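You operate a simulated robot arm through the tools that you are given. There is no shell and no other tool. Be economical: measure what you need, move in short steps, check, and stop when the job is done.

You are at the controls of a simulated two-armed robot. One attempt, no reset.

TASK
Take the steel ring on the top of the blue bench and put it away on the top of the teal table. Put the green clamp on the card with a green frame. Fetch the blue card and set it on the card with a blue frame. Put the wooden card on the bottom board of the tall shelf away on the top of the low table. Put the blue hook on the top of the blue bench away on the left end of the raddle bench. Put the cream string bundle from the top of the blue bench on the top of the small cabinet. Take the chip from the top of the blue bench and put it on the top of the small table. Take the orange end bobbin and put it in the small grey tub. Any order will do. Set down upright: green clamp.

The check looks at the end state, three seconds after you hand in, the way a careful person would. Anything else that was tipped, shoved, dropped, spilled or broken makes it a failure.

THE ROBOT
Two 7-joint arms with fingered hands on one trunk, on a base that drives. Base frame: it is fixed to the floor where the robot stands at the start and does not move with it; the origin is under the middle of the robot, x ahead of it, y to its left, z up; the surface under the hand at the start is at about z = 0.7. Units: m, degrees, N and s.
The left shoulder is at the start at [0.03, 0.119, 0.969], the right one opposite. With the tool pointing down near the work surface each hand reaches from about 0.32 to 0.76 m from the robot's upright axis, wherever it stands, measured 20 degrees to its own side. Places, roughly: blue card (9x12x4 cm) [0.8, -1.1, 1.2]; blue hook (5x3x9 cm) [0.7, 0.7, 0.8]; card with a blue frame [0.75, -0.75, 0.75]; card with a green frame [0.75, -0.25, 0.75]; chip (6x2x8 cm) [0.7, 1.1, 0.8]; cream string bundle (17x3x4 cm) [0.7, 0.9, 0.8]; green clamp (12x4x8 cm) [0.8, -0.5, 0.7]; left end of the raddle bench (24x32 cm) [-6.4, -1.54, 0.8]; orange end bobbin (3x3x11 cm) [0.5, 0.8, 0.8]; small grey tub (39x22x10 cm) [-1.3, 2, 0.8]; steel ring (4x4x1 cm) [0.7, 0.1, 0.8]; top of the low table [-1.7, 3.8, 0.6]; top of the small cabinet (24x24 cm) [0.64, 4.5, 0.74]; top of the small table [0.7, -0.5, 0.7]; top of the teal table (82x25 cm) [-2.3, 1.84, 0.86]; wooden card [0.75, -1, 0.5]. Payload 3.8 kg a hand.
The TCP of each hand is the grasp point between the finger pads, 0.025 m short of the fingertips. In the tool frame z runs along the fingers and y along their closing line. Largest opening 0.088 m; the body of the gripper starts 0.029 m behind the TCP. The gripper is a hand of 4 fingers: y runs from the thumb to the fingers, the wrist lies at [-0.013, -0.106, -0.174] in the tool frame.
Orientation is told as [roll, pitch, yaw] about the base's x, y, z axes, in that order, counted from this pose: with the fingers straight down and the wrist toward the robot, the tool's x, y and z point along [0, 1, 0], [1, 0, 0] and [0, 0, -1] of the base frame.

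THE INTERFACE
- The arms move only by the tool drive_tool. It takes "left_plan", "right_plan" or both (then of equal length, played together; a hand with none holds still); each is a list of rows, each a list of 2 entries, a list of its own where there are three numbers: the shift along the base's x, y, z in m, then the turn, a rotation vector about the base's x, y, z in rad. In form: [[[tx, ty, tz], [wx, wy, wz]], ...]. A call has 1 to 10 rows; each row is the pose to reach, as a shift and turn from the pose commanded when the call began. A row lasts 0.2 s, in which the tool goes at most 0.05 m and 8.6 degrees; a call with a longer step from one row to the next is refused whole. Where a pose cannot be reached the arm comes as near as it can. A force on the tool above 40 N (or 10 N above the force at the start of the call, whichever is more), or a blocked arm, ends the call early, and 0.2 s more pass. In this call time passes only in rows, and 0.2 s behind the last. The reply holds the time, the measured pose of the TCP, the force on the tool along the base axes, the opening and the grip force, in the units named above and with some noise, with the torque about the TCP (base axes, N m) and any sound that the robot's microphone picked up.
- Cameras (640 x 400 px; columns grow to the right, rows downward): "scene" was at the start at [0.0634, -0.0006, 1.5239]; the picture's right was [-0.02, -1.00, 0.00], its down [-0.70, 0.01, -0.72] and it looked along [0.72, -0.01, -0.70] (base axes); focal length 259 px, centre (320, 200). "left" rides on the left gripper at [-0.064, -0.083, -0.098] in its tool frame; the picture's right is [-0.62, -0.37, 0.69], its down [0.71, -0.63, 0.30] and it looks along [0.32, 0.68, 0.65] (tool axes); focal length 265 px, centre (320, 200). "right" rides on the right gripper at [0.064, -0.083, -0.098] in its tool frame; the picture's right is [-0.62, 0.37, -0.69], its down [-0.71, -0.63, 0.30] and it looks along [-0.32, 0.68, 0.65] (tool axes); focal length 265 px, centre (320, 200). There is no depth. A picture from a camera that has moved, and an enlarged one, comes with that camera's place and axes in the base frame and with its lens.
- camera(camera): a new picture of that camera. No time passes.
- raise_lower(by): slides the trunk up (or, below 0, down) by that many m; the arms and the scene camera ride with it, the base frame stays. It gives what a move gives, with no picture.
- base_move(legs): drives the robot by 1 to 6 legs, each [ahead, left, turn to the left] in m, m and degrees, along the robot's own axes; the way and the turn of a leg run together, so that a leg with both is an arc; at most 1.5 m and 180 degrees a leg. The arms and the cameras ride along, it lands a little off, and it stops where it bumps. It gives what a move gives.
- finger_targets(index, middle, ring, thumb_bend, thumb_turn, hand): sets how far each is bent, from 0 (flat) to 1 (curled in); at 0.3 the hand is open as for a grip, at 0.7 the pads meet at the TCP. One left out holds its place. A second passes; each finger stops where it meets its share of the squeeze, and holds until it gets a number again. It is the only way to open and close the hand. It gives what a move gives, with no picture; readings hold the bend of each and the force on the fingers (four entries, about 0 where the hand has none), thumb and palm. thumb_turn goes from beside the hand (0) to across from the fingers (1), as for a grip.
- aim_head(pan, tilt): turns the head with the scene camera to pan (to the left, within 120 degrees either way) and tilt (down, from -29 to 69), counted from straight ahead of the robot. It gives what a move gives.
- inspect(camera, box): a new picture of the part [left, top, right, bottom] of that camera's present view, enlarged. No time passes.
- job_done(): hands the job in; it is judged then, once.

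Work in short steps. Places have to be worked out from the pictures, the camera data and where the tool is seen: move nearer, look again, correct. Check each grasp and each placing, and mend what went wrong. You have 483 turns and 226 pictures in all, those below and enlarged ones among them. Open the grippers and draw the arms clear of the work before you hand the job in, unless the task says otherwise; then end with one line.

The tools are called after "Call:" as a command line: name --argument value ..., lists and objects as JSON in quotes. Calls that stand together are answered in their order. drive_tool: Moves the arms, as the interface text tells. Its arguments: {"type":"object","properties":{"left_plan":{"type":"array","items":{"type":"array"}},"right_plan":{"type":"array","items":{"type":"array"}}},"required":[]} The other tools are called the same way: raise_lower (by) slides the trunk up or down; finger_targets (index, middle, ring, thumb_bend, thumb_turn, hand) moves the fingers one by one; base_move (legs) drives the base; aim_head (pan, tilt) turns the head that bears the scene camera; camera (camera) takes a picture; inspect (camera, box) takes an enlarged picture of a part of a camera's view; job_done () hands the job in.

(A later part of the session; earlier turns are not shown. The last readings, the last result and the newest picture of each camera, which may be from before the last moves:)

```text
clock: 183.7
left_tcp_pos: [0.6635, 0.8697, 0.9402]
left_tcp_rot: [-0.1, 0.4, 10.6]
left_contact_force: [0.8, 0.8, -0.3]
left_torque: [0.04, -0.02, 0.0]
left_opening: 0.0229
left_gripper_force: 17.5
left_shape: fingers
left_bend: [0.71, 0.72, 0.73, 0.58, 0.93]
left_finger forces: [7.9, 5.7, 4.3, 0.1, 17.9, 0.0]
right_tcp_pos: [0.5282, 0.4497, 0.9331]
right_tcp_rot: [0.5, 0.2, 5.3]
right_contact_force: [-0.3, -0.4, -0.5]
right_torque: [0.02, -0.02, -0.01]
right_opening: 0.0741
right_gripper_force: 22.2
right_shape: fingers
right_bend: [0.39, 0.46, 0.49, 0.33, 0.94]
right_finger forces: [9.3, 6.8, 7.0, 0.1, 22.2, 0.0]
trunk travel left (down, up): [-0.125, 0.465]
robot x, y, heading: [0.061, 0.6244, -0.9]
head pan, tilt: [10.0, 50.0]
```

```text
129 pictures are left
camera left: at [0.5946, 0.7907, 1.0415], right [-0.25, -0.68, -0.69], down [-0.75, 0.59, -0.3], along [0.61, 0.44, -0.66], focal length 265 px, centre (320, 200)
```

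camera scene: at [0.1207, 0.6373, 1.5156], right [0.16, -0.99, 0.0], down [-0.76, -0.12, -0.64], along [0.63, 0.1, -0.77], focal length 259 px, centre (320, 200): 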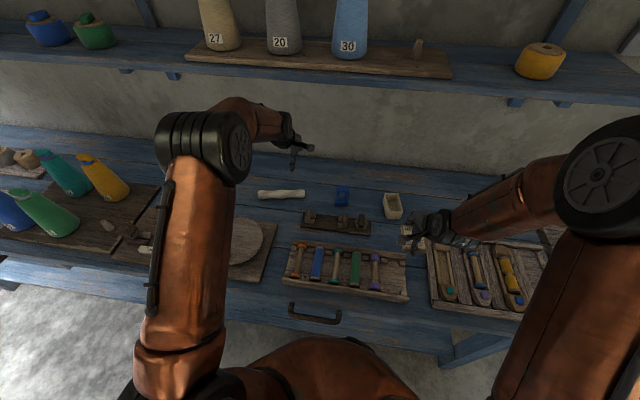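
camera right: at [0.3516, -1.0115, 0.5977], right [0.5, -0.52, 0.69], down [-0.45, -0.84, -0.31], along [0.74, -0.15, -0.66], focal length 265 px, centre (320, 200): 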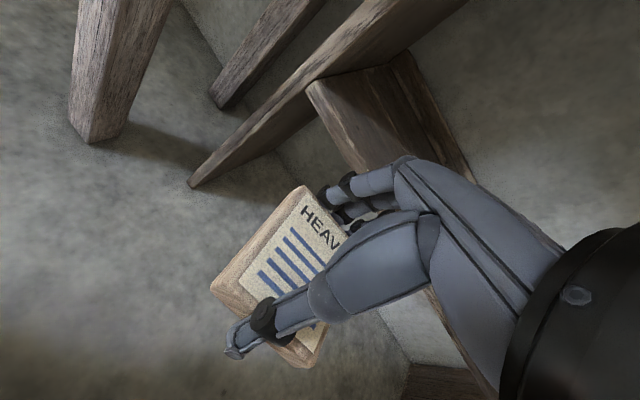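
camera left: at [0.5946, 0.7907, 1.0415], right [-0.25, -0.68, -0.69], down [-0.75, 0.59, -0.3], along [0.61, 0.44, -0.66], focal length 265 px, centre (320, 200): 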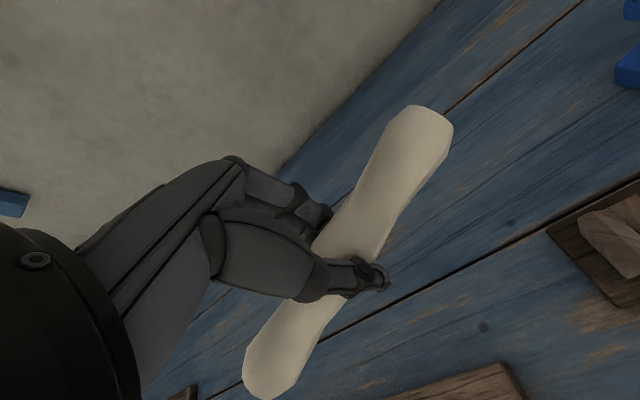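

Bundle is held. I back off from the bench and look toward the left part of the room.

Call:
base_move --legs '[[-0.45, 0, 0.8]]'

Call:
aim_head --pan 70 --tilt 22

Call:
camera --camera "scene"

Call:
aim_head --pan 115 --tilt 22

Call:
camera --camera "scene"

```text
clock: 186.4
left_tcp_pos: [0.2166, 0.8815, 0.9405]
left_tcp_rot: [0.0, 0.5, 11.3]
left_contact_force: [-1.0, 0.2, -0.8]
left_torque: [0.03, -0.01, 0.01]
left_opening: 0.0231
left_gripper_force: 17.9
left_shape: fingers
left_bend: [0.71, 0.72, 0.73, 0.58, 0.93]
left_finger forces: [8.0, 5.6, 4.2, 0.0, 17.9, 0.1]
right_tcp_pos: [0.0846, 0.4611, 0.9333]
right_tcp_rot: [0.4, 0.2, 6.1]
right_contact_force: [-1.6, -0.2, 0.0]
right_torque: [0.0, -0.02, 0.02]
right_opening: 0.0747
right_gripper_force: 22.5
right_shape: fingers
right_bend: [0.39, 0.46, 0.49, 0.33, 0.94]
right_finger forces: [9.1, 6.8, 6.9, 0.0, 22.2, 0.0]
trunk travel left (down, up): [-0.125, 0.465]
robot x, y, heading: [-0.3795, 0.6277, -0.6]
head pan, tilt: [10.0, 50.0]
```

```text
clock: 187.7
left_tcp_pos: [0.219, 0.8824, 0.9396]
left_tcp_rot: [-0.1, 0.5, 11.2]
left_contact_force: [0.3, -0.1, -0.6]
left_torque: [0.05, 0.02, 0.01]
left_opening: 0.0231
left_gripper_force: 18.4
left_shape: fingers
left_bend: [0.71, 0.72, 0.73, 0.58, 0.93]
left_finger forces: [8.0, 5.7, 4.3, 0.0, 17.9, 0.0]
right_tcp_pos: [0.0867, 0.4618, 0.9328]
right_tcp_rot: [0.5, 0.2, 6.1]
right_contact_force: [0.3, 0.5, -0.8]
right_torque: [0.01, -0.02, 0.02]
right_opening: 0.0741
right_gripper_force: 22.5
right_shape: fingers
right_bend: [0.39, 0.46, 0.49, 0.33, 0.94]
right_finger forces: [9.3, 6.8, 6.9, 0.1, 22.1, 0.2]
trunk travel left (down, up): [-0.125, 0.465]
robot x, y, heading: [-0.3815, 0.6283, -0.3]
head pan, tilt: [70.0, 22.0]
```

```text
128 pictures are left
camera scene: at [-0.3691, 0.7177, 1.558], right [0.94, -0.35, 0.0], down [-0.13, -0.35, -0.93], along [0.32, 0.87, -0.38], focal length 259 px, centre (320, 200)
```

scene: 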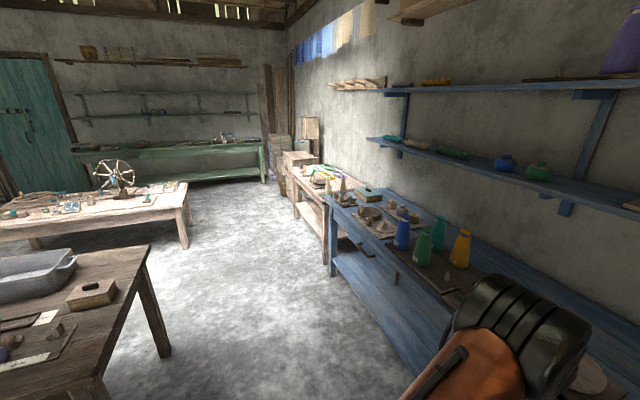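

```text
clock: 188.8
left_tcp_pos: [0.2179, 0.8832, 0.9388]
left_tcp_rot: [0.0, 0.5, 11.2]
left_contact_force: [-0.9, 0.6, 0.0]
left_torque: [-0.02, 0.03, -0.02]
left_opening: 0.0227
left_gripper_force: 18.0
left_shape: fingers
left_bend: [0.71, 0.72, 0.73, 0.58, 0.93]
left_finger forces: [8.0, 5.6, 4.4, 0.0, 17.9, 0.0]
right_tcp_pos: [0.0862, 0.4611, 0.9323]
right_tcp_rot: [0.5, 0.1, 6.1]
right_contact_force: [0.5, -1.0, -0.2]
right_torque: [-0.01, 0.02, -0.01]
right_opening: 0.0746
right_gripper_force: 22.6
right_shape: fingers
right_bend: [0.39, 0.46, 0.49, 0.33, 0.94]
right_finger forces: [9.2, 6.8, 6.9, 0.0, 22.1, 0.0]
trunk travel left (down, up): [-0.125, 0.465]
robot x, y, heading: [-0.3804, 0.6282, -0.4]
head pan, tilt: [115.0, 22.0]
```

```text
127 pictures are left
camera scene: at [-0.4401, 0.7151, 1.558], right [0.91, 0.42, 0.0], down [0.16, -0.34, -0.93], along [-0.39, 0.84, -0.37], focal length 259 px, centre (320, 200)
```

scene: 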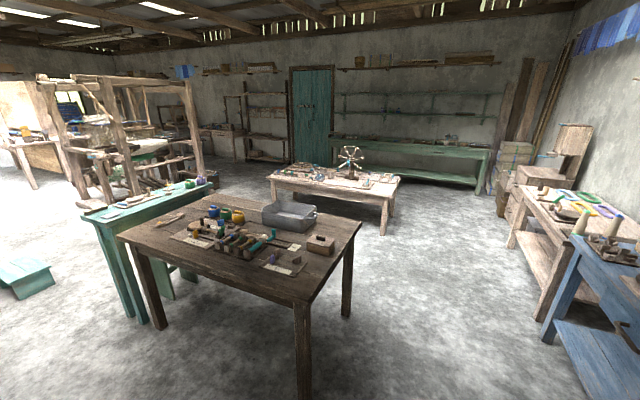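

The map is clear: corridor between the brown table and the benches (x ≈ -0.8…0.3). I turn left to face +y and drive up the corridor toward the small cabinet.

Call:
base_move --legs '[[0, 0, 90], [1.35, -0.1, 0], [1.35, 0, 0]]'

Call:
aim_head --pan -30 --tilt 30

Call:
camera --camera "scene"

```text
clock: 205.4
left_tcp_pos: [-0.5001, 3.8601, 0.9393]
left_tcp_rot: [0.0, 0.5, 100.8]
left_contact_force: [-0.3, -0.1, -0.4]
left_torque: [0.01, 0.0, 0.01]
left_opening: 0.0226
left_gripper_force: 17.1
left_shape: fingers
left_bend: [0.71, 0.72, 0.73, 0.58, 0.93]
left_finger forces: [7.9, 5.1, 3.9, 0.0, 16.9, 0.1]
right_tcp_pos: [-0.0796, 3.7254, 0.9329]
right_tcp_rot: [0.5, 0.1, 95.5]
right_contact_force: [-0.8, -1.1, -1.0]
right_torque: [0.0, 0.01, 0.04]
right_opening: 0.0738
right_gripper_force: 22.1
right_shape: fingers
right_bend: [0.39, 0.47, 0.49, 0.33, 0.94]
right_finger forces: [8.7, 6.8, 6.8, 0.1, 21.3, 0.1]
trunk travel left (down, up): [-0.125, 0.465]
robot x, y, heading: [-0.2525, 3.2563, 89.3]
head pan, tilt: [115.0, 22.0]
```

```text
clock: 207.7
left_tcp_pos: [-0.4999, 3.8591, 0.9395]
left_tcp_rot: [-0.2, 0.5, 100.8]
left_contact_force: [0.0, 0.0, -0.7]
left_torque: [0.0, 0.04, 0.02]
left_opening: 0.0227
left_gripper_force: 17.0
left_shape: fingers
left_bend: [0.71, 0.72, 0.73, 0.58, 0.93]
left_finger forces: [7.9, 5.1, 3.9, 0.0, 16.9, 0.0]
right_tcp_pos: [-0.0797, 3.7257, 0.932]
right_tcp_rot: [0.5, 0.1, 95.6]
right_contact_force: [-0.5, 0.5, -0.2]
right_torque: [0.01, 0.0, -0.01]
right_opening: 0.074
right_gripper_force: 21.9
right_shape: fingers
right_bend: [0.39, 0.47, 0.49, 0.33, 0.94]
right_finger forces: [8.6, 6.7, 6.9, 0.0, 21.4, 0.1]
trunk travel left (down, up): [-0.125, 0.465]
robot x, y, heading: [-0.2528, 3.2536, 89.3]
head pan, tilt: [-30.0, 30.0]
```

```text
126 pictures are left
camera scene: at [-0.2047, 3.3165, 1.5452], right [0.86, -0.51, 0.0], down [-0.26, -0.43, -0.87], along [0.44, 0.74, -0.5], focal length 259 px, centre (320, 200)
```

scene: 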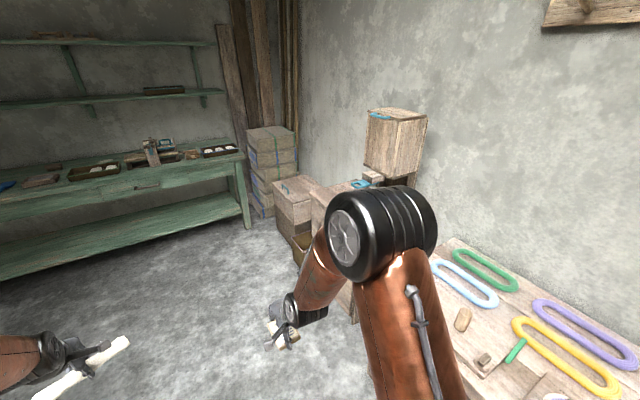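

The elbow hides the cabinet. I drive up beside it and turn to face +x.

Call:
base_move --legs '[[1.0, 0.1, 0], [0, 0, -89]]'

Call:
aim_head --pan 5 --tilt 40

Call:
camera --camera "scene"

```text
clock: 216.8
left_tcp_pos: [0.2915, 4.4676, 0.9398]
left_tcp_rot: [-0.1, 0.6, 7.8]
left_contact_force: [1.1, -0.7, -1.0]
left_torque: [0.0, -0.02, 0.01]
left_opening: 0.0221
left_gripper_force: 17.2
left_shape: fingers
left_bend: [0.71, 0.72, 0.73, 0.58, 0.93]
left_finger forces: [7.7, 4.8, 3.7, 0.1, 16.4, 0.0]
right_tcp_pos: [0.1354, 4.0538, 0.9332]
right_tcp_rot: [0.5, 0.0, 2.7]
right_contact_force: [1.0, 0.3, -1.4]
right_torque: [0.0, 0.04, 0.01]
right_opening: 0.0736
right_gripper_force: 21.3
right_shape: fingers
right_bend: [0.39, 0.47, 0.49, 0.33, 0.94]
right_finger forces: [8.1, 6.6, 6.6, 0.0, 20.6, 0.0]
trunk travel left (down, up): [-0.125, 0.465]
robot x, y, heading: [-0.3233, 4.2513, -3.9]
head pan, tilt: [-30.0, 30.0]
```

```text
clock: 217.8
left_tcp_pos: [0.2913, 4.4666, 0.9402]
left_tcp_rot: [0.0, 0.5, 7.7]
left_contact_force: [0.2, 0.6, -0.5]
left_torque: [-0.02, 0.01, 0.0]
left_opening: 0.0221
left_gripper_force: 16.6
left_shape: fingers
left_bend: [0.71, 0.72, 0.73, 0.58, 0.93]
left_finger forces: [7.8, 4.7, 3.6, 0.0, 16.4, 0.0]
right_tcp_pos: [0.1346, 4.053, 0.9326]
right_tcp_rot: [0.4, 0.2, 2.7]
right_contact_force: [0.6, 0.2, -0.2]
right_torque: [-0.01, -0.02, 0.0]
right_opening: 0.0737
right_gripper_force: 20.6
right_shape: fingers
right_bend: [0.39, 0.47, 0.49, 0.33, 0.94]
right_finger forces: [8.2, 6.6, 6.6, 0.0, 20.5, 0.0]
trunk travel left (down, up): [-0.125, 0.465]
robot x, y, heading: [-0.3222, 4.2504, -3.6]
head pan, tilt: [5.0, 40.0]
```

```text
125 pictures are left
camera scene: at [-0.2563, 4.2535, 1.5299], right [0.02, -1.0, 0.0], down [-0.64, -0.01, -0.77], along [0.77, 0.02, -0.64], focal length 259 px, centre (320, 200)
```

scene: 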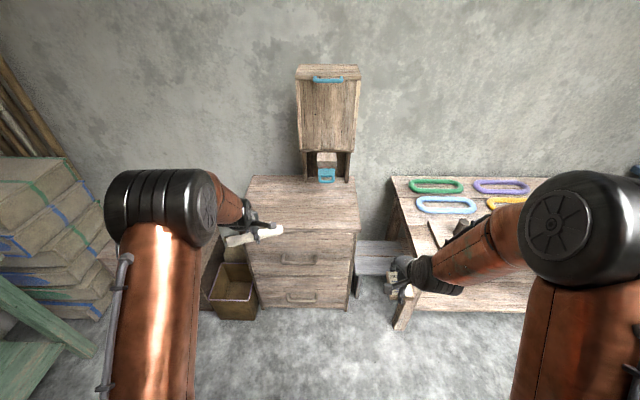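

The drawer cabinet's top spans about x 0.50–0.88, y 4.09–4.58. I drive 0.28 m ahead to reach it.

Call:
base_move --legs '[[0.28, 0, 3.7]]'

Call:
camera --camera "left"

Call:
camera --camera "scene"

```text
clock: 219.7
left_tcp_pos: [0.5584, 4.4991, 0.9388]
left_tcp_rot: [0.0, 0.5, 11.7]
left_contact_force: [-0.6, 0.1, -0.3]
left_torque: [-0.02, -0.01, 0.03]
left_opening: 0.0223
left_gripper_force: 16.3
left_shape: fingers
left_bend: [0.71, 0.72, 0.73, 0.58, 0.93]
left_finger forces: [7.8, 4.9, 3.7, 0.1, 16.4, 0.1]
right_tcp_pos: [0.4315, 4.0762, 0.9324]
right_tcp_rot: [0.5, 0.2, 6.5]
right_contact_force: [0.4, -0.1, -0.5]
right_torque: [0.04, 0.02, 0.0]
right_opening: 0.0737
right_gripper_force: 20.8
right_shape: fingers
right_bend: [0.39, 0.47, 0.49, 0.33, 0.94]
right_finger forces: [8.0, 6.6, 6.7, 0.1, 20.6, 0.0]
trunk travel left (down, up): [-0.125, 0.465]
robot x, y, heading: [-0.0422, 4.2436, 0.4]
head pan, tilt: [5.0, 40.0]
```

```text
124 pictures are left
camera left: at [0.4916, 4.4185, 1.0401], right [-0.24, -0.68, -0.69], down [-0.76, 0.57, -0.3], along [0.6, 0.45, -0.66], focal length 265 px, centre (320, 200)
```

left: 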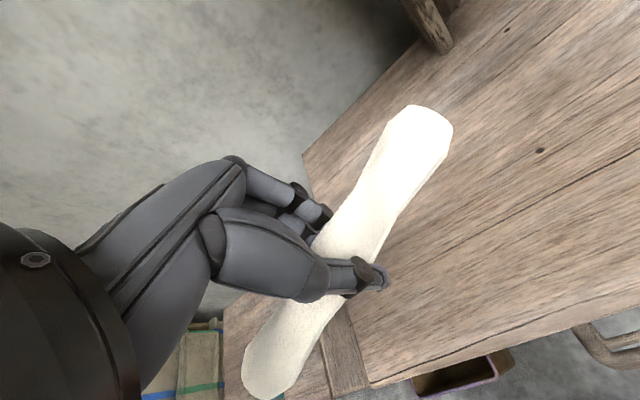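

```text
123 pictures are left
camera scene: at [0.0273, 4.2491, 1.5298], right [0.09, -1.0, 0.0], down [-0.64, -0.06, -0.77], along [0.76, 0.07, -0.64], focal length 259 px, centre (320, 200)
```

scene: 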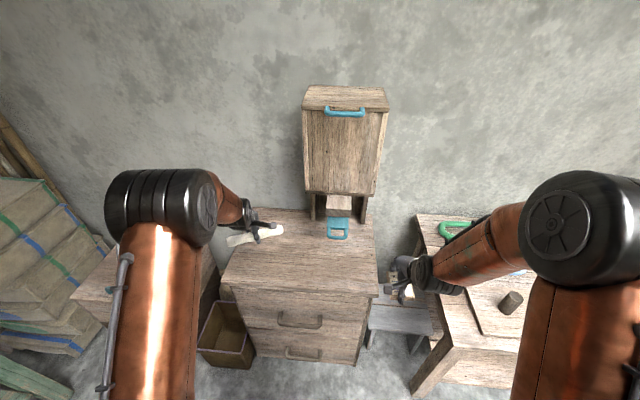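

Top measured as x 0.49–0.85, y 4.10–4.64. I bring the bundle over [0.64, 4.485] and lower to z ≈ 0.80.

Call:
drive_tool --left_plan '[[[0.025, -0.004, -0.02], [0, 0, -0.05]], [[0.05, -0.008, -0.05], [0, 0, -0.1]], [[0.07, -0.012, -0.08], [0, 0, -0.15]], [[0.08, -0.014, -0.11], [0, 0, -0.19]], [[0.08, -0.014, -0.14], [0, 0, -0.19]]]'

Call:
camera --camera "left"

```text
clock: 220.9
left_tcp_pos: [0.6397, 4.4848, 0.8003]
left_tcp_rot: [0.0, 0.4, 0.7]
left_contact_force: [-0.2, 0.4, -0.8]
left_torque: [0.01, 0.01, 0.02]
left_opening: 0.022
left_gripper_force: 16.3
left_shape: fingers
left_bend: [0.71, 0.72, 0.73, 0.58, 0.93]
left_finger forces: [7.9, 4.9, 3.7, 0.1, 16.4, 0.0]
right_tcp_pos: [0.4308, 4.0759, 0.9324]
right_tcp_rot: [0.6, 0.2, 6.5]
right_contact_force: [0.6, 0.3, -0.2]
right_torque: [-0.01, -0.01, -0.02]
right_opening: 0.0738
right_gripper_force: 21.2
right_shape: fingers
right_bend: [0.39, 0.47, 0.49, 0.33, 0.94]
right_finger forces: [8.0, 6.7, 6.6, 0.0, 20.6, 0.0]
trunk travel left (down, up): [-0.125, 0.465]
robot x, y, heading: [-0.0406, 4.2378, 0.0]
head pan, tilt: [5.0, 40.0]
```

```text
122 pictures are left
camera left: at [0.5585, 4.4188, 0.9015], right [-0.37, -0.63, -0.69], down [-0.64, 0.71, -0.3], along [0.67, 0.33, -0.66], focal length 265 px, centre (320, 200)
```

left: 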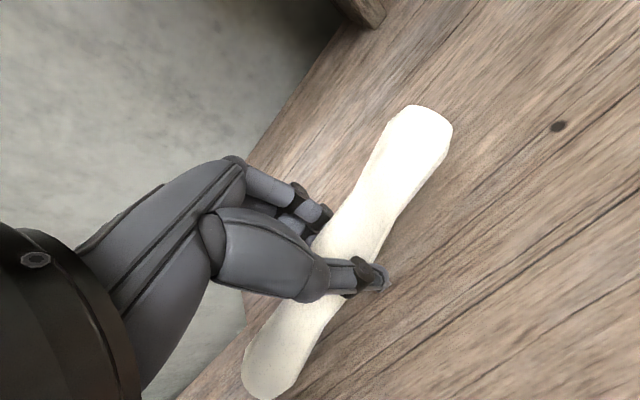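

Fully over the top. I lower until contact.

Call:
drive_tool --left_plan '[[[0, 0, -0.01], [0, 0, 0]], [[0, 0, -0.018], [0, 0, 0]], [[0, 0, -0.022], [0, 0, 0]]]'

Call:
drive_tool --left_plan '[[[0, 0, -0.003], [0, 0, 0]], [[0, 0, -0.006], [0, 0, 0]]]'

```text
clock: 221.7
left_tcp_pos: [0.6385, 4.4835, 0.779]
left_tcp_rot: [-0.1, 0.5, 0.8]
left_contact_force: [-0.1, 0.2, -0.5]
left_torque: [0.0, 0.0, -0.03]
left_opening: 0.0222
left_gripper_force: 16.6
left_shape: fingers
left_bend: [0.71, 0.72, 0.74, 0.58, 0.93]
left_finger forces: [7.9, 4.9, 3.6, 0.0, 16.4, 0.0]
right_tcp_pos: [0.4306, 4.0755, 0.9332]
right_tcp_rot: [0.4, 0.1, 6.6]
right_contact_force: [0.2, 0.3, -0.1]
right_torque: [0.0, -0.01, -0.02]
right_opening: 0.0736
right_gripper_force: 21.1
right_shape: fingers
right_bend: [0.39, 0.47, 0.49, 0.33, 0.94]
right_finger forces: [8.2, 6.6, 6.6, 0.0, 20.6, 0.0]
trunk travel left (down, up): [-0.125, 0.465]
robot x, y, heading: [-0.0426, 4.2409, 0.1]
head pan, tilt: [5.0, 40.0]
```

```text
clock: 222.3
left_tcp_pos: [0.6376, 4.4853, 0.7735]
left_tcp_rot: [-0.1, 0.6, 0.8]
left_contact_force: [-0.6, 0.4, 1.0]
left_torque: [-0.02, 0.02, -0.01]
left_opening: 0.0219
left_gripper_force: 16.4
left_shape: fingers
left_bend: [0.71, 0.72, 0.74, 0.58, 0.93]
left_finger forces: [8.1, 4.7, 3.5, 0.1, 16.5, 0.0]
right_tcp_pos: [0.4308, 4.0755, 0.9326]
right_tcp_rot: [0.5, 0.1, 6.6]
right_contact_force: [0.5, -0.2, -0.7]
right_torque: [-0.01, 0.01, -0.04]
right_opening: 0.074
right_gripper_force: 20.9
right_shape: fingers
right_bend: [0.39, 0.47, 0.49, 0.33, 0.94]
right_finger forces: [8.1, 6.6, 6.7, 0.1, 20.7, 0.0]
trunk travel left (down, up): [-0.125, 0.465]
robot x, y, heading: [-0.0405, 4.2411, 0.2]
head pan, tilt: [5.0, 40.0]
```

Call:
drive_tool --left_plan '[[[0, 0, -0.003], [0, 0, 0]], [[0, 0, -0.006], [0, 0, 0]]]'

```text
clock: 222.9
left_tcp_pos: [0.6387, 4.4845, 0.7716]
left_tcp_rot: [0.0, -0.2, 1.0]
left_contact_force: [-0.7, -0.3, 27.2]
left_torque: [-0.26, 0.8, 0.0]
left_opening: 0.0223
left_gripper_force: 27.6
left_shape: fingers
left_bend: [0.72, 0.72, 0.74, 0.58, 0.93]
left_finger forces: [7.5, 4.3, 3.3, 0.0, 39.4, 0.0]
right_tcp_pos: [0.4289, 4.0757, 0.9342]
right_tcp_rot: [0.5, 0.0, 6.6]
right_contact_force: [-0.1, -0.2, -1.1]
right_torque: [0.03, -0.01, 0.0]
right_opening: 0.0733
right_gripper_force: 21.0
right_shape: fingers
right_bend: [0.39, 0.47, 0.49, 0.33, 0.94]
right_finger forces: [8.1, 6.6, 6.6, 0.0, 20.6, 0.0]
trunk travel left (down, up): [-0.125, 0.465]
robot x, y, heading: [-0.0435, 4.2412, 0.1]
head pan, tilt: [5.0, 40.0]
```

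Contact at z ≈ 0.772. I ease up 4 mm, release, and rise.

Call:
drive_tool --left_plan '[[[0, 0, 0.006], [0, 0, 0]]]'

Call:
finger_targets --hand "left" --index 0.3 --middle 0.3 --ring 0.3 --thumb_bend 0.3

Call:
drive_tool --left_plan '[[[0, 0, 0.03], [0, 0, 0]], [[0, 0, 0.07], [0, 0, 0]], [[0, 0, 0.11], [0, 0, 0]], [[-0.02, 0, 0.15], [0, 0, 0]], [[-0.06, 0, 0.18], [0, 0, 0]]]'

Call:
camera --camera "left"

```text
clock: 223.3
left_tcp_pos: [0.6385, 4.485, 0.7717]
left_tcp_rot: [0.0, 0.4, 0.7]
left_contact_force: [6.1, -0.9, 14.1]
left_torque: [-0.12, 0.25, -0.03]
left_opening: 0.0215
left_gripper_force: 24.3
left_shape: fingers
left_bend: [0.72, 0.72, 0.74, 0.6, 0.93]
left_finger forces: [8.9, 6.3, 4.7, 0.0, 27.9, 0.1]
right_tcp_pos: [0.4302, 4.0756, 0.9331]
right_tcp_rot: [0.4, 0.1, 6.7]
right_contact_force: [0.5, 0.0, -0.6]
right_torque: [0.02, 0.01, 0.0]
right_opening: 0.0734
right_gripper_force: 21.1
right_shape: fingers
right_bend: [0.39, 0.47, 0.49, 0.33, 0.94]
right_finger forces: [8.1, 6.6, 6.6, 0.0, 20.5, 0.0]
trunk travel left (down, up): [-0.125, 0.465]
robot x, y, heading: [-0.0415, 4.241, 0.1]
head pan, tilt: [5.0, 40.0]
```

```text
clock: 224.3
left_tcp_pos: [0.637, 4.4842, 0.7716]
left_tcp_rot: [0.0, 0.6, 0.8]
left_contact_force: [-1.3, 0.2, 3.2]
left_torque: [0.01, -0.15, 0.06]
left_opening: 0.0847
left_gripper_force: 2.5
left_shape: fingers
left_bend: [0.3, 0.31, 0.3, 0.3, 0.97]
left_finger forces: [0.1, 4.3, 0.1, 0.0, 0.0, 0.0]
right_tcp_pos: [0.4296, 4.0766, 0.9326]
right_tcp_rot: [0.5, 0.1, 6.6]
right_contact_force: [-0.4, -0.7, -0.4]
right_torque: [-0.02, -0.01, 0.0]
right_opening: 0.0738
right_gripper_force: 20.7
right_shape: fingers
right_bend: [0.39, 0.47, 0.49, 0.33, 0.94]
right_finger forces: [8.1, 6.6, 6.6, 0.0, 20.6, 0.1]
trunk travel left (down, up): [-0.125, 0.465]
robot x, y, heading: [-0.0414, 4.2419, -0.1]
head pan, tilt: [5.0, 40.0]
```

```text
clock: 225.5
left_tcp_pos: [0.5735, 4.4888, 0.9552]
left_tcp_rot: [-0.1, 0.5, 0.8]
left_contact_force: [-0.4, 0.1, 0.8]
left_torque: [0.01, 0.02, 0.0]
left_opening: 0.0849
left_gripper_force: 0.0
left_shape: fingers
left_bend: [0.3, 0.3, 0.3, 0.3, 0.97]
left_finger forces: [0.1, 0.0, 0.0, 0.1, 0.0, 0.0]
right_tcp_pos: [0.4291, 4.0758, 0.934]
right_tcp_rot: [0.5, 0.1, 6.6]
right_contact_force: [-0.7, 0.3, -0.5]
right_torque: [0.01, -0.02, 0.0]
right_opening: 0.0735
right_gripper_force: 20.9
right_shape: fingers
right_bend: [0.39, 0.47, 0.49, 0.33, 0.94]
right_finger forces: [8.2, 6.6, 6.6, 0.0, 20.6, 0.1]
trunk travel left (down, up): [-0.125, 0.465]
robot x, y, heading: [-0.0414, 4.2412, 0.2]
head pan, tilt: [5.0, 40.0]
```

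```text
121 pictures are left
camera left: at [0.4922, 4.4224, 1.0566], right [-0.37, -0.63, -0.69], down [-0.64, 0.71, -0.3], along [0.67, 0.33, -0.66], focal length 265 px, centre (320, 200)
```

left: 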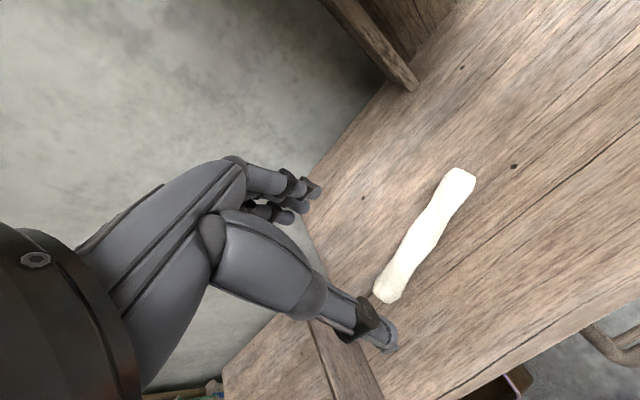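

Bundle lies safely on the cabinet. Next the low table: I back off, turn round to face -x and look.

Call:
base_move --legs '[[-0.35, 0, 0], [0, 0, 180], [0, 0.4, 0]]'

Call:
aim_head --pan 0 --tilt 35

Call:
camera --camera "scene"

```text
clock: 237.2
left_tcp_pos: [-1.015, 3.6072, 0.9547]
left_tcp_rot: [-0.1, 0.5, 179.9]
left_contact_force: [-0.2, -0.5, 0.1]
left_torque: [0.04, 0.0, -0.02]
left_opening: 0.0842
left_gripper_force: 0.0
left_shape: fingers
left_bend: [0.3, 0.3, 0.3, 0.3, 0.97]
left_finger forces: [0.1, 0.0, 0.0, 0.1, 0.1, 0.1]
right_tcp_pos: [-0.8638, 4.0181, 0.9324]
right_tcp_rot: [0.5, 0.2, -174.3]
right_contact_force: [-0.3, 0.2, -0.3]
right_torque: [-0.01, -0.03, 0.01]
right_opening: 0.0731
right_gripper_force: 19.6
right_shape: fingers
right_bend: [0.39, 0.47, 0.49, 0.33, 0.94]
right_finger forces: [7.5, 6.2, 6.4, 0.0, 19.6, 0.0]
trunk travel left (down, up): [-0.125, 0.465]
robot x, y, heading: [-0.3996, 3.8454, 179.3]
head pan, tilt: [5.0, 40.0]
```

```text
clock: 237.8
left_tcp_pos: [-1.0153, 3.6087, 0.9548]
left_tcp_rot: [0.0, 0.6, 180.0]
left_contact_force: [0.5, -0.5, -0.2]
left_torque: [0.05, -0.02, -0.04]
left_opening: 0.0843
left_gripper_force: 0.0
left_shape: fingers
left_bend: [0.3, 0.3, 0.3, 0.3, 0.97]
left_finger forces: [0.0, 0.1, 0.0, 0.1, 0.1, 0.1]
right_tcp_pos: [-0.8646, 4.0177, 0.933]
right_tcp_rot: [0.6, 0.1, -174.3]
right_contact_force: [0.8, 0.0, 0.1]
right_torque: [-0.01, 0.03, -0.02]
right_opening: 0.0727
right_gripper_force: 19.9
right_shape: fingers
right_bend: [0.39, 0.47, 0.49, 0.33, 0.94]
right_finger forces: [7.5, 6.4, 6.3, 0.0, 19.6, 0.0]
trunk travel left (down, up): [-0.125, 0.465]
robot x, y, heading: [-0.3943, 3.8486, 179.1]
head pan, tilt: [0.0, 35.0]
```

```text
120 pictures are left
camera scene: at [-0.4633, 3.8489, 1.5374], right [0.01, 1.0, 0.0], down [0.57, -0.01, -0.82], along [-0.82, 0.01, -0.57], focal length 259 px, centre (320, 200)
```

scene: 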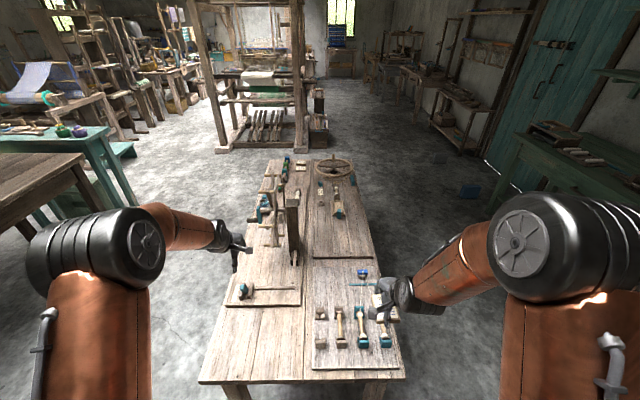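

Free spot on the low table's near left corner: x -0.82…-1.06, y 3.49…3.81. I shift the base left so the right hand lies over it, and lower the trunk.

Call:
base_move --legs '[[0, 0.37, 0.8]]'

Call:
raise_lower --by -0.12

Call:
camera --camera "right"

Call:
camera --camera "scene"

```text
clock: 240.2
left_tcp_pos: [-1.0129, 3.2175, 0.9554]
left_tcp_rot: [-0.2, 0.5, -179.2]
left_contact_force: [-0.1, 0.2, 0.0]
left_torque: [0.03, 0.02, -0.01]
left_opening: 0.0842
left_gripper_force: 0.0
left_shape: fingers
left_bend: [0.3, 0.3, 0.3, 0.3, 0.97]
left_finger forces: [0.1, 0.0, 0.0, 0.0, 0.0, 0.1]
right_tcp_pos: [-0.8691, 3.6294, 0.9329]
right_tcp_rot: [0.5, 0.1, -173.6]
right_contact_force: [0.3, 0.5, 0.2]
right_torque: [0.02, -0.02, -0.06]
right_opening: 0.0729
right_gripper_force: 19.9
right_shape: fingers
right_bend: [0.39, 0.47, 0.49, 0.33, 0.94]
right_finger forces: [7.6, 6.3, 6.3, 0.0, 19.5, 0.0]
trunk travel left (down, up): [-0.125, 0.465]
robot x, y, heading: [-0.3999, 3.4639, -179.8]
head pan, tilt: [0.0, 35.0]
```

```text
clock: 241.8
left_tcp_pos: [-1.0135, 3.2178, 0.8351]
left_tcp_rot: [-0.1, 0.5, -179.3]
left_contact_force: [-0.6, 0.4, -0.1]
left_torque: [0.0, 0.04, 0.0]
left_opening: 0.0844
left_gripper_force: 0.0
left_shape: fingers
left_bend: [0.3, 0.3, 0.3, 0.3, 0.97]
left_finger forces: [0.0, 0.1, 0.1, 0.0, 0.1, 0.0]
right_tcp_pos: [-0.8682, 3.6301, 0.8118]
right_tcp_rot: [0.4, 0.1, -173.4]
right_contact_force: [-0.3, 0.1, -0.4]
right_torque: [-0.03, 0.02, 0.01]
right_opening: 0.0729
right_gripper_force: 19.8
right_shape: fingers
right_bend: [0.39, 0.47, 0.49, 0.33, 0.94]
right_finger forces: [7.6, 6.3, 6.3, 0.0, 19.6, 0.0]
trunk travel left (down, up): [-0.005, 0.585]
robot x, y, heading: [-0.3991, 3.4614, -179.9]
head pan, tilt: [0.0, 35.0]
```

```text
119 pictures are left
camera right: at [-0.7782, 3.5754, 0.9129], right [-0.44, 0.58, 0.69], down [0.55, 0.78, -0.31], along [-0.71, 0.24, -0.66], focal length 265 px, centre (320, 200)
```

right: 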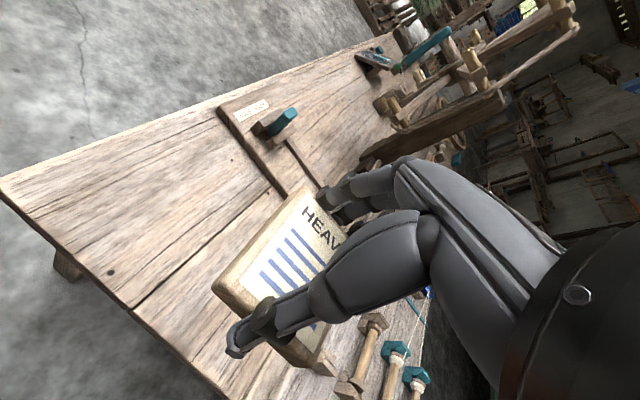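

```text
118 pictures are left
camera scene: at [-0.4653, 3.4663, 1.4175], right [0.0, 1.0, 0.0], down [0.57, 0.0, -0.82], along [-0.82, 0.0, -0.57], focal length 259 px, centre (320, 200)
```

scene: 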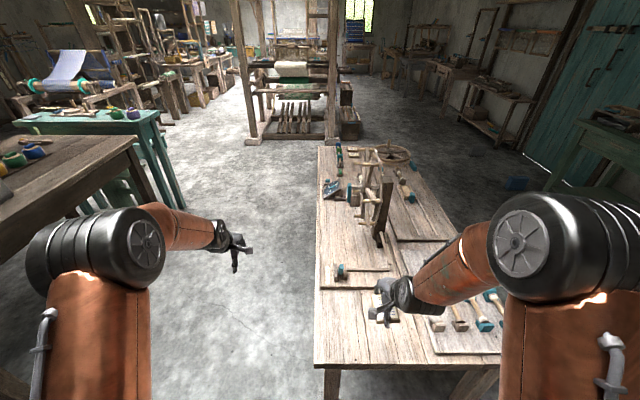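

I move over [-0.93, 3.645] and lower to z ≈ 0.66.

Call:
drive_tool --right_plan '[[[-0.03, 0.008, -0.03], [0, 0, 0]], [[-0.06, 0.015, -0.06], [0, 0, 0]], [[-0.062, 0.015, -0.1], [0, 0, 0]], [[-0.062, 0.015, -0.13], [0, 0, 0]], [[-0.062, 0.015, -0.15], [0, 0, 0]]]'

Call:
camera --camera "right"

```text
clock: 242.9
left_tcp_pos: [-1.0139, 3.217, 0.8354]
left_tcp_rot: [-0.1, 0.6, -179.2]
left_contact_force: [0.8, 0.9, 0.2]
left_torque: [0.0, 0.02, -0.01]
left_opening: 0.0847
left_gripper_force: 0.0
left_shape: fingers
left_bend: [0.3, 0.3, 0.3, 0.3, 0.97]
left_finger forces: [0.0, 0.0, 0.0, 0.1, 0.1, 0.0]
right_tcp_pos: [-0.9297, 3.6452, 0.6632]
right_tcp_rot: [0.5, 0.0, -173.5]
right_contact_force: [0.3, -0.4, -0.7]
right_torque: [0.02, -0.04, 0.0]
right_opening: 0.073
right_gripper_force: 19.8
right_shape: fingers
right_bend: [0.39, 0.47, 0.49, 0.33, 0.94]
right_finger forces: [7.5, 6.3, 6.3, 0.1, 19.4, 0.0]
trunk travel left (down, up): [-0.005, 0.585]
robot x, y, heading: [-0.3983, 3.4653, -179.9]
head pan, tilt: [0.0, 35.0]
```

```text
117 pictures are left
camera right: at [-0.8399, 3.5906, 0.7616], right [-0.44, 0.58, 0.69], down [0.55, 0.78, -0.31], along [-0.71, 0.24, -0.66], focal length 265 px, centre (320, 200)
```

right: 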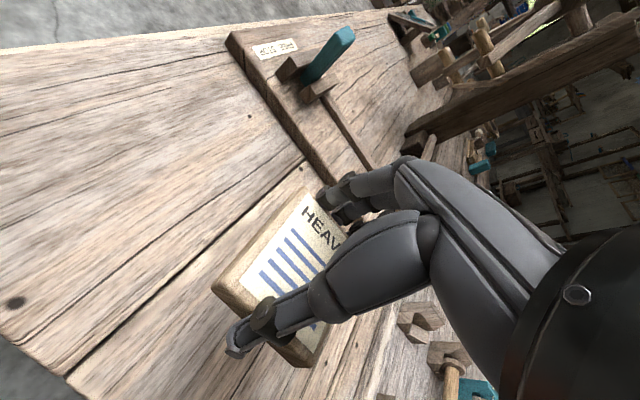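

Clear spot. I lower to contact.

Call:
drive_tool --right_plan '[[[0, 0, -0.008], [0, 0, 0]], [[0, 0, -0.015], [0, 0, 0]], [[0, 0, -0.02], [0, 0, 0]]]'

Call:
drive_tool --right_plan '[[[0, 0, -0.003], [0, 0, 0]], [[0, 0, -0.006], [0, 0, 0]]]'

```text
clock: 243.8
left_tcp_pos: [-1.0125, 3.2176, 0.835]
left_tcp_rot: [-0.1, 0.5, -179.2]
left_contact_force: [0.3, 0.8, -0.2]
left_torque: [-0.01, 0.02, 0.03]
left_opening: 0.0844
left_gripper_force: 0.0
left_shape: fingers
left_bend: [0.3, 0.3, 0.3, 0.3, 0.97]
left_finger forces: [0.0, 0.1, 0.0, 0.1, 0.1, 0.1]
right_tcp_pos: [-0.9318, 3.6449, 0.6442]
right_tcp_rot: [0.5, 0.2, -173.3]
right_contact_force: [0.1, 0.4, 0.1]
right_torque: [0.0, 0.01, 0.01]
right_opening: 0.0732
right_gripper_force: 20.0
right_shape: fingers
right_bend: [0.39, 0.47, 0.49, 0.33, 0.94]
right_finger forces: [7.5, 6.4, 6.4, 0.1, 19.5, 0.0]
trunk travel left (down, up): [-0.005, 0.585]
robot x, y, heading: [-0.3942, 3.4666, -180.0]
head pan, tilt: [0.0, 35.0]
```

```text
clock: 244.3
left_tcp_pos: [-1.0139, 3.2171, 0.8361]
left_tcp_rot: [-0.1, 0.6, -179.1]
left_contact_force: [-0.2, -0.5, -0.2]
left_torque: [-0.03, -0.02, -0.02]
left_opening: 0.0844
left_gripper_force: 0.1
left_shape: fingers
left_bend: [0.3, 0.3, 0.3, 0.3, 0.97]
left_finger forces: [0.0, 0.0, 0.1, 0.0, 0.1, 0.0]
right_tcp_pos: [-0.9315, 3.6442, 0.6362]
right_tcp_rot: [0.4, 0.0, -173.5]
right_contact_force: [0.4, -0.5, -0.9]
right_torque: [0.03, 0.01, -0.02]
right_opening: 0.0731
right_gripper_force: 19.6
right_shape: fingers
right_bend: [0.39, 0.47, 0.49, 0.33, 0.94]
right_finger forces: [7.4, 6.3, 6.3, 0.0, 19.5, 0.0]
trunk travel left (down, up): [-0.005, 0.585]
robot x, y, heading: [-0.3985, 3.4649, -180.1]
head pan, tilt: [0.0, 35.0]
```

Call:
drive_tool --right_plan '[[[0, 0, -0.003], [0, 0, 0]], [[0, 0, -0.006], [0, 0, 0]]]'

Call:
drive_tool --right_plan '[[[0, 0, -0.003], [0, 0, 0]], [[0, 0, -0.005], [0, 0, 0]]]'

```text
clock: 244.9
left_tcp_pos: [-1.013, 3.2171, 0.8346]
left_tcp_rot: [-0.1, 0.6, -179.2]
left_contact_force: [-0.4, 0.1, 1.0]
left_torque: [-0.02, 0.0, -0.05]
left_opening: 0.0845
left_gripper_force: 0.1
left_shape: fingers
left_bend: [0.3, 0.3, 0.3, 0.3, 0.97]
left_finger forces: [0.0, 0.0, 0.0, 0.0, 0.0, 0.0]
right_tcp_pos: [-0.9295, 3.6453, 0.6307]
right_tcp_rot: [0.5, -0.1, -173.4]
right_contact_force: [0.1, 0.6, -0.5]
right_torque: [0.0, -0.01, -0.03]
right_opening: 0.073
right_gripper_force: 19.2
right_shape: fingers
right_bend: [0.39, 0.47, 0.49, 0.33, 0.94]
right_finger forces: [7.6, 6.3, 6.4, 0.1, 19.5, 0.0]
trunk travel left (down, up): [-0.005, 0.585]
robot x, y, heading: [-0.4007, 3.4658, -180.1]
head pan, tilt: [0.0, 35.0]
```

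```text
clock: 245.6
left_tcp_pos: [-1.0131, 3.2175, 0.8356]
left_tcp_rot: [-0.2, 0.5, -179.4]
left_contact_force: [0.8, 0.1, 0.5]
left_torque: [0.03, -0.03, 0.0]
left_opening: 0.0845
left_gripper_force: 0.0
left_shape: fingers
left_bend: [0.3, 0.3, 0.3, 0.3, 0.97]
left_finger forces: [0.1, 0.0, 0.1, 0.0, 0.0, 0.0]
right_tcp_pos: [-0.9307, 3.6441, 0.6259]
right_tcp_rot: [0.5, 0.1, -173.5]
right_contact_force: [-1.2, -0.3, -1.2]
right_torque: [0.0, -0.01, -0.01]
right_opening: 0.0728
right_gripper_force: 19.6
right_shape: fingers
right_bend: [0.39, 0.47, 0.49, 0.33, 0.94]
right_finger forces: [7.4, 6.4, 6.3, 0.0, 19.5, 0.0]
trunk travel left (down, up): [-0.005, 0.585]
robot x, y, heading: [-0.3984, 3.4629, -179.7]
head pan, tilt: [0.0, 35.0]
```

Call:
camera --camera "right"

Call:
drive_tool --right_plan '[[[0, 0, -0.003], [0, 0, 0]], [[0, 0, -0.006], [0, 0, 0]], [[0, 0, -0.009], [0, 0, 0]]]'

```text
116 pictures are left
camera right: at [-0.8401, 3.5904, 0.7257], right [-0.44, 0.58, 0.69], down [0.55, 0.78, -0.31], along [-0.71, 0.24, -0.66], focal length 265 px, centre (320, 200)
```

right: 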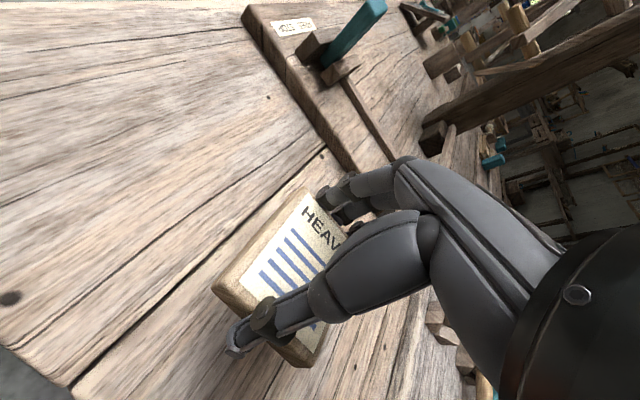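

```text
clock: 246.3
left_tcp_pos: [-1.0137, 3.2179, 0.835]
left_tcp_rot: [-0.2, 0.5, -179.1]
left_contact_force: [-1.0, 0.8, 0.0]
left_torque: [0.03, 0.01, 0.0]
left_opening: 0.0845
left_gripper_force: 0.0
left_shape: fingers
left_bend: [0.3, 0.3, 0.3, 0.3, 0.97]
left_finger forces: [0.0, 0.0, 0.1, 0.0, 0.0, 0.0]
right_tcp_pos: [-0.9294, 3.6452, 0.6165]
right_tcp_rot: [0.5, 0.2, -173.5]
right_contact_force: [-1.1, -0.9, -1.0]
right_torque: [0.01, 0.0, -0.01]
right_opening: 0.0731
right_gripper_force: 19.6
right_shape: fingers
right_bend: [0.39, 0.47, 0.49, 0.33, 0.94]
right_finger forces: [7.5, 6.4, 6.3, 0.0, 19.4, 0.0]
trunk travel left (down, up): [-0.005, 0.585]
robot x, y, heading: [-0.4, 3.4677, -179.6]
head pan, tilt: [0.0, 35.0]
```

Call:
drive_tool --right_plan '[[[0, 0, -0.003], [0, 0, 0]], [[0, 0, -0.006], [0, 0, 0]], [[0, 0, -0.008], [0, 0, 0]]]'

Call:
drive_tool --right_plan '[[[0, 0, -0.003], [0, 0, 0]], [[0, 0, -0.006], [0, 0, 0]]]'

```text
clock: 247.2
left_tcp_pos: [-1.0132, 3.2171, 0.8342]
left_tcp_rot: [-0.1, 0.5, -179.1]
left_contact_force: [0.7, 0.1, -0.3]
left_torque: [0.01, 0.02, 0.01]
left_opening: 0.0845
left_gripper_force: 0.1
left_shape: fingers
left_bend: [0.3, 0.3, 0.3, 0.3, 0.97]
left_finger forces: [0.0, 0.0, 0.0, 0.0, 0.0, 0.0]
right_tcp_pos: [-0.9313, 3.6479, 0.608]
right_tcp_rot: [0.5, 0.1, -173.4]
right_contact_force: [0.0, 0.5, -1.2]
right_torque: [0.0, 0.01, 0.02]
right_opening: 0.0729
right_gripper_force: 19.6
right_shape: fingers
right_bend: [0.39, 0.47, 0.49, 0.33, 0.94]
right_finger forces: [7.4, 6.3, 6.3, 0.0, 19.4, 0.0]
trunk travel left (down, up): [-0.005, 0.585]
robot x, y, heading: [-0.3978, 3.4665, -180.0]
head pan, tilt: [0.0, 35.0]
```

```text
clock: 247.8
left_tcp_pos: [-1.0135, 3.2183, 0.8339]
left_tcp_rot: [-0.1, 0.5, -179.2]
left_contact_force: [-0.9, -0.1, 1.0]
left_torque: [0.0, -0.01, -0.01]
left_opening: 0.0844
left_gripper_force: 0.0
left_shape: fingers
left_bend: [0.3, 0.3, 0.3, 0.3, 0.97]
left_finger forces: [0.0, 0.1, 0.0, 0.0, 0.1, 0.0]
right_tcp_pos: [-0.9318, 3.646, 0.604]
right_tcp_rot: [0.4, 0.2, -173.5]
right_contact_force: [0.4, 0.0, 0.2]
right_torque: [0.01, 0.05, -0.04]
right_opening: 0.073
right_gripper_force: 19.3
right_shape: fingers
right_bend: [0.39, 0.47, 0.49, 0.33, 0.94]
right_finger forces: [7.4, 6.3, 6.2, 0.1, 19.4, 0.0]
trunk travel left (down, up): [-0.005, 0.585]
robot x, y, heading: [-0.3995, 3.4639, -180.0]
head pan, tilt: [0.0, 35.0]
```

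Call:
drive_tool --right_plan '[[[0, 0, -0.003], [0, 0, 0]], [[0, 0, -0.006], [0, 0, 0]], [[0, 0, -0.009], [0, 0, 0]]]'

Call:
camera --camera "right"

```text
clock: 248.6
left_tcp_pos: [-1.0128, 3.2165, 0.8338]
left_tcp_rot: [-0.1, 0.5, -179.1]
left_contact_force: [-0.4, 0.6, 0.0]
left_torque: [0.01, -0.01, -0.01]
left_opening: 0.0844
left_gripper_force: 0.1
left_shape: fingers
left_bend: [0.3, 0.3, 0.3, 0.3, 0.97]
left_finger forces: [0.0, 0.1, 0.0, 0.0, 0.0, 0.0]
right_tcp_pos: [-0.9324, 3.645, 0.5942]
right_tcp_rot: [0.5, 0.1, -173.6]
right_contact_force: [-0.4, 0.0, -0.6]
right_torque: [0.02, 0.0, 0.02]
right_opening: 0.0728
right_gripper_force: 20.0
right_shape: fingers
right_bend: [0.39, 0.47, 0.49, 0.33, 0.94]
right_finger forces: [7.5, 6.4, 6.2, 0.1, 19.5, 0.0]
trunk travel left (down, up): [-0.005, 0.585]
robot x, y, heading: [-0.3953, 3.464, -179.8]
head pan, tilt: [0.0, 35.0]
```

```text
115 pictures are left
camera right: at [-0.8413, 3.5905, 0.6938], right [-0.44, 0.58, 0.69], down [0.55, 0.78, -0.31], along [-0.71, 0.24, -0.66], focal length 265 px, centre (320, 200)
```

right: 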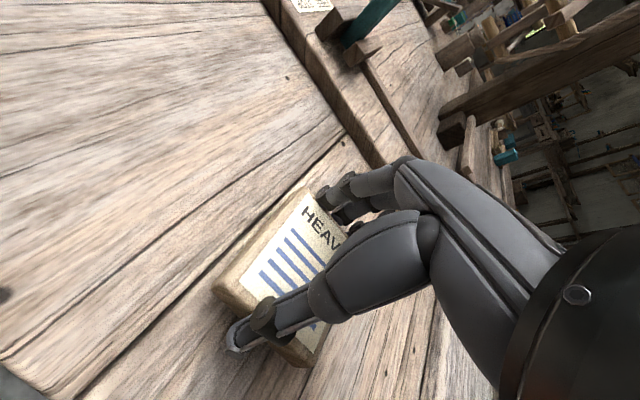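

Parallax puts the table at z ≈ 0.557, so contact is imminent.

Call:
drive_tool --right_plan '[[[0, 0, -0.002], [0, 0, 0]], [[0, 0, -0.004], [0, 0, 0]]]'

Call:
drive_tool --right_plan '[[[0, 0, -0.002], [0, 0, 0]], [[0, 0, -0.004], [0, 0, 0]]]'

```text
clock: 249.2
left_tcp_pos: [-1.014, 3.2169, 0.8356]
left_tcp_rot: [-0.1, 0.4, -179.3]
left_contact_force: [1.3, -0.8, -0.1]
left_torque: [-0.01, 0.0, 0.05]
left_opening: 0.0844
left_gripper_force: 0.1
left_shape: fingers
left_bend: [0.3, 0.3, 0.3, 0.3, 0.97]
left_finger forces: [0.0, 0.0, 0.0, 0.1, 0.0, 0.0]
right_tcp_pos: [-0.9308, 3.645, 0.5909]
right_tcp_rot: [0.4, 0.1, -173.4]
right_contact_force: [-0.2, 0.1, -0.7]
right_torque: [0.02, -0.01, -0.03]
right_opening: 0.0727
right_gripper_force: 19.2
right_shape: fingers
right_bend: [0.39, 0.47, 0.49, 0.33, 0.94]
right_finger forces: [7.4, 6.2, 6.1, 0.1, 19.4, 0.0]
trunk travel left (down, up): [-0.005, 0.585]
robot x, y, heading: [-0.4007, 3.4661, -179.9]
head pan, tilt: [0.0, 35.0]
```

```text
clock: 249.8
left_tcp_pos: [-1.0138, 3.217, 0.8351]
left_tcp_rot: [0.0, 0.5, -179.2]
left_contact_force: [0.1, -1.0, -0.8]
left_torque: [-0.01, -0.01, 0.01]
left_opening: 0.0845
left_gripper_force: 0.0
left_shape: fingers
left_bend: [0.3, 0.3, 0.3, 0.3, 0.97]
left_finger forces: [0.0, 0.1, 0.0, 0.0, 0.0, 0.0]
right_tcp_pos: [-0.9322, 3.6449, 0.5843]
right_tcp_rot: [0.6, 0.1, -173.3]
right_contact_force: [0.3, 0.3, -1.2]
right_torque: [0.0, -0.03, 0.0]
right_opening: 0.0728
right_gripper_force: 19.8
right_shape: fingers
right_bend: [0.39, 0.47, 0.49, 0.33, 0.94]
right_finger forces: [7.5, 6.2, 6.3, 0.0, 19.4, 0.1]
trunk travel left (down, up): [-0.005, 0.585]
robot x, y, heading: [-0.3959, 3.4663, -179.8]
head pan, tilt: [0.0, 35.0]
```

Call:
drive_tool --right_plan '[[[0, 0, -0.002], [0, 0, 0]], [[0, 0, -0.004], [0, 0, 0]]]'

Call:
drive_tool --right_plan '[[[0, 0, -0.002], [0, 0, 0]], [[0, 0, -0.004], [0, 0, 0]]]'

```text
clock: 250.3
left_tcp_pos: [-1.0137, 3.2173, 0.8344]
left_tcp_rot: [-0.1, 0.6, -179.2]
left_contact_force: [-0.5, 0.4, 0.3]
left_torque: [0.01, -0.03, -0.01]
left_opening: 0.0846
left_gripper_force: 0.0
left_shape: fingers
left_bend: [0.3, 0.3, 0.3, 0.3, 0.97]
left_finger forces: [0.0, 0.0, 0.0, 0.0, 0.0, 0.0]
right_tcp_pos: [-0.9308, 3.6446, 0.5809]
right_tcp_rot: [0.6, 0.0, -173.3]
right_contact_force: [-0.6, -0.1, -0.3]
right_torque: [0.0, -0.02, 0.02]
right_opening: 0.0729
right_gripper_force: 19.5
right_shape: fingers
right_bend: [0.39, 0.47, 0.49, 0.33, 0.94]
right_finger forces: [7.5, 6.2, 6.3, 0.1, 19.4, 0.0]
trunk travel left (down, up): [-0.005, 0.585]
robot x, y, heading: [-0.3989, 3.4664, -179.9]
head pan, tilt: [0.0, 35.0]
```

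```text
clock: 250.9
left_tcp_pos: [-1.0125, 3.217, 0.8355]
left_tcp_rot: [0.0, 0.4, -179.3]
left_contact_force: [0.2, 0.2, 0.1]
left_torque: [0.0, 0.01, -0.01]
left_opening: 0.0846
left_gripper_force: 0.0
left_shape: fingers
left_bend: [0.3, 0.3, 0.3, 0.3, 0.97]
left_finger forces: [0.1, 0.1, 0.0, 0.0, 0.0, 0.0]
right_tcp_pos: [-0.9317, 3.6446, 0.58]
right_tcp_rot: [0.5, -0.1, -173.5]
right_contact_force: [2.2, 0.0, 9.3]
right_torque: [0.05, 0.28, -0.02]
right_opening: 0.0727
right_gripper_force: 27.2
right_shape: fingers
right_bend: [0.4, 0.47, 0.5, 0.33, 0.94]
right_finger forces: [7.3, 19.1, 6.1, 0.0, 21.4, 0.0]
trunk travel left (down, up): [-0.005, 0.585]
robot x, y, heading: [-0.3977, 3.4674, -179.8]
head pan, tilt: [0.0, 35.0]
```

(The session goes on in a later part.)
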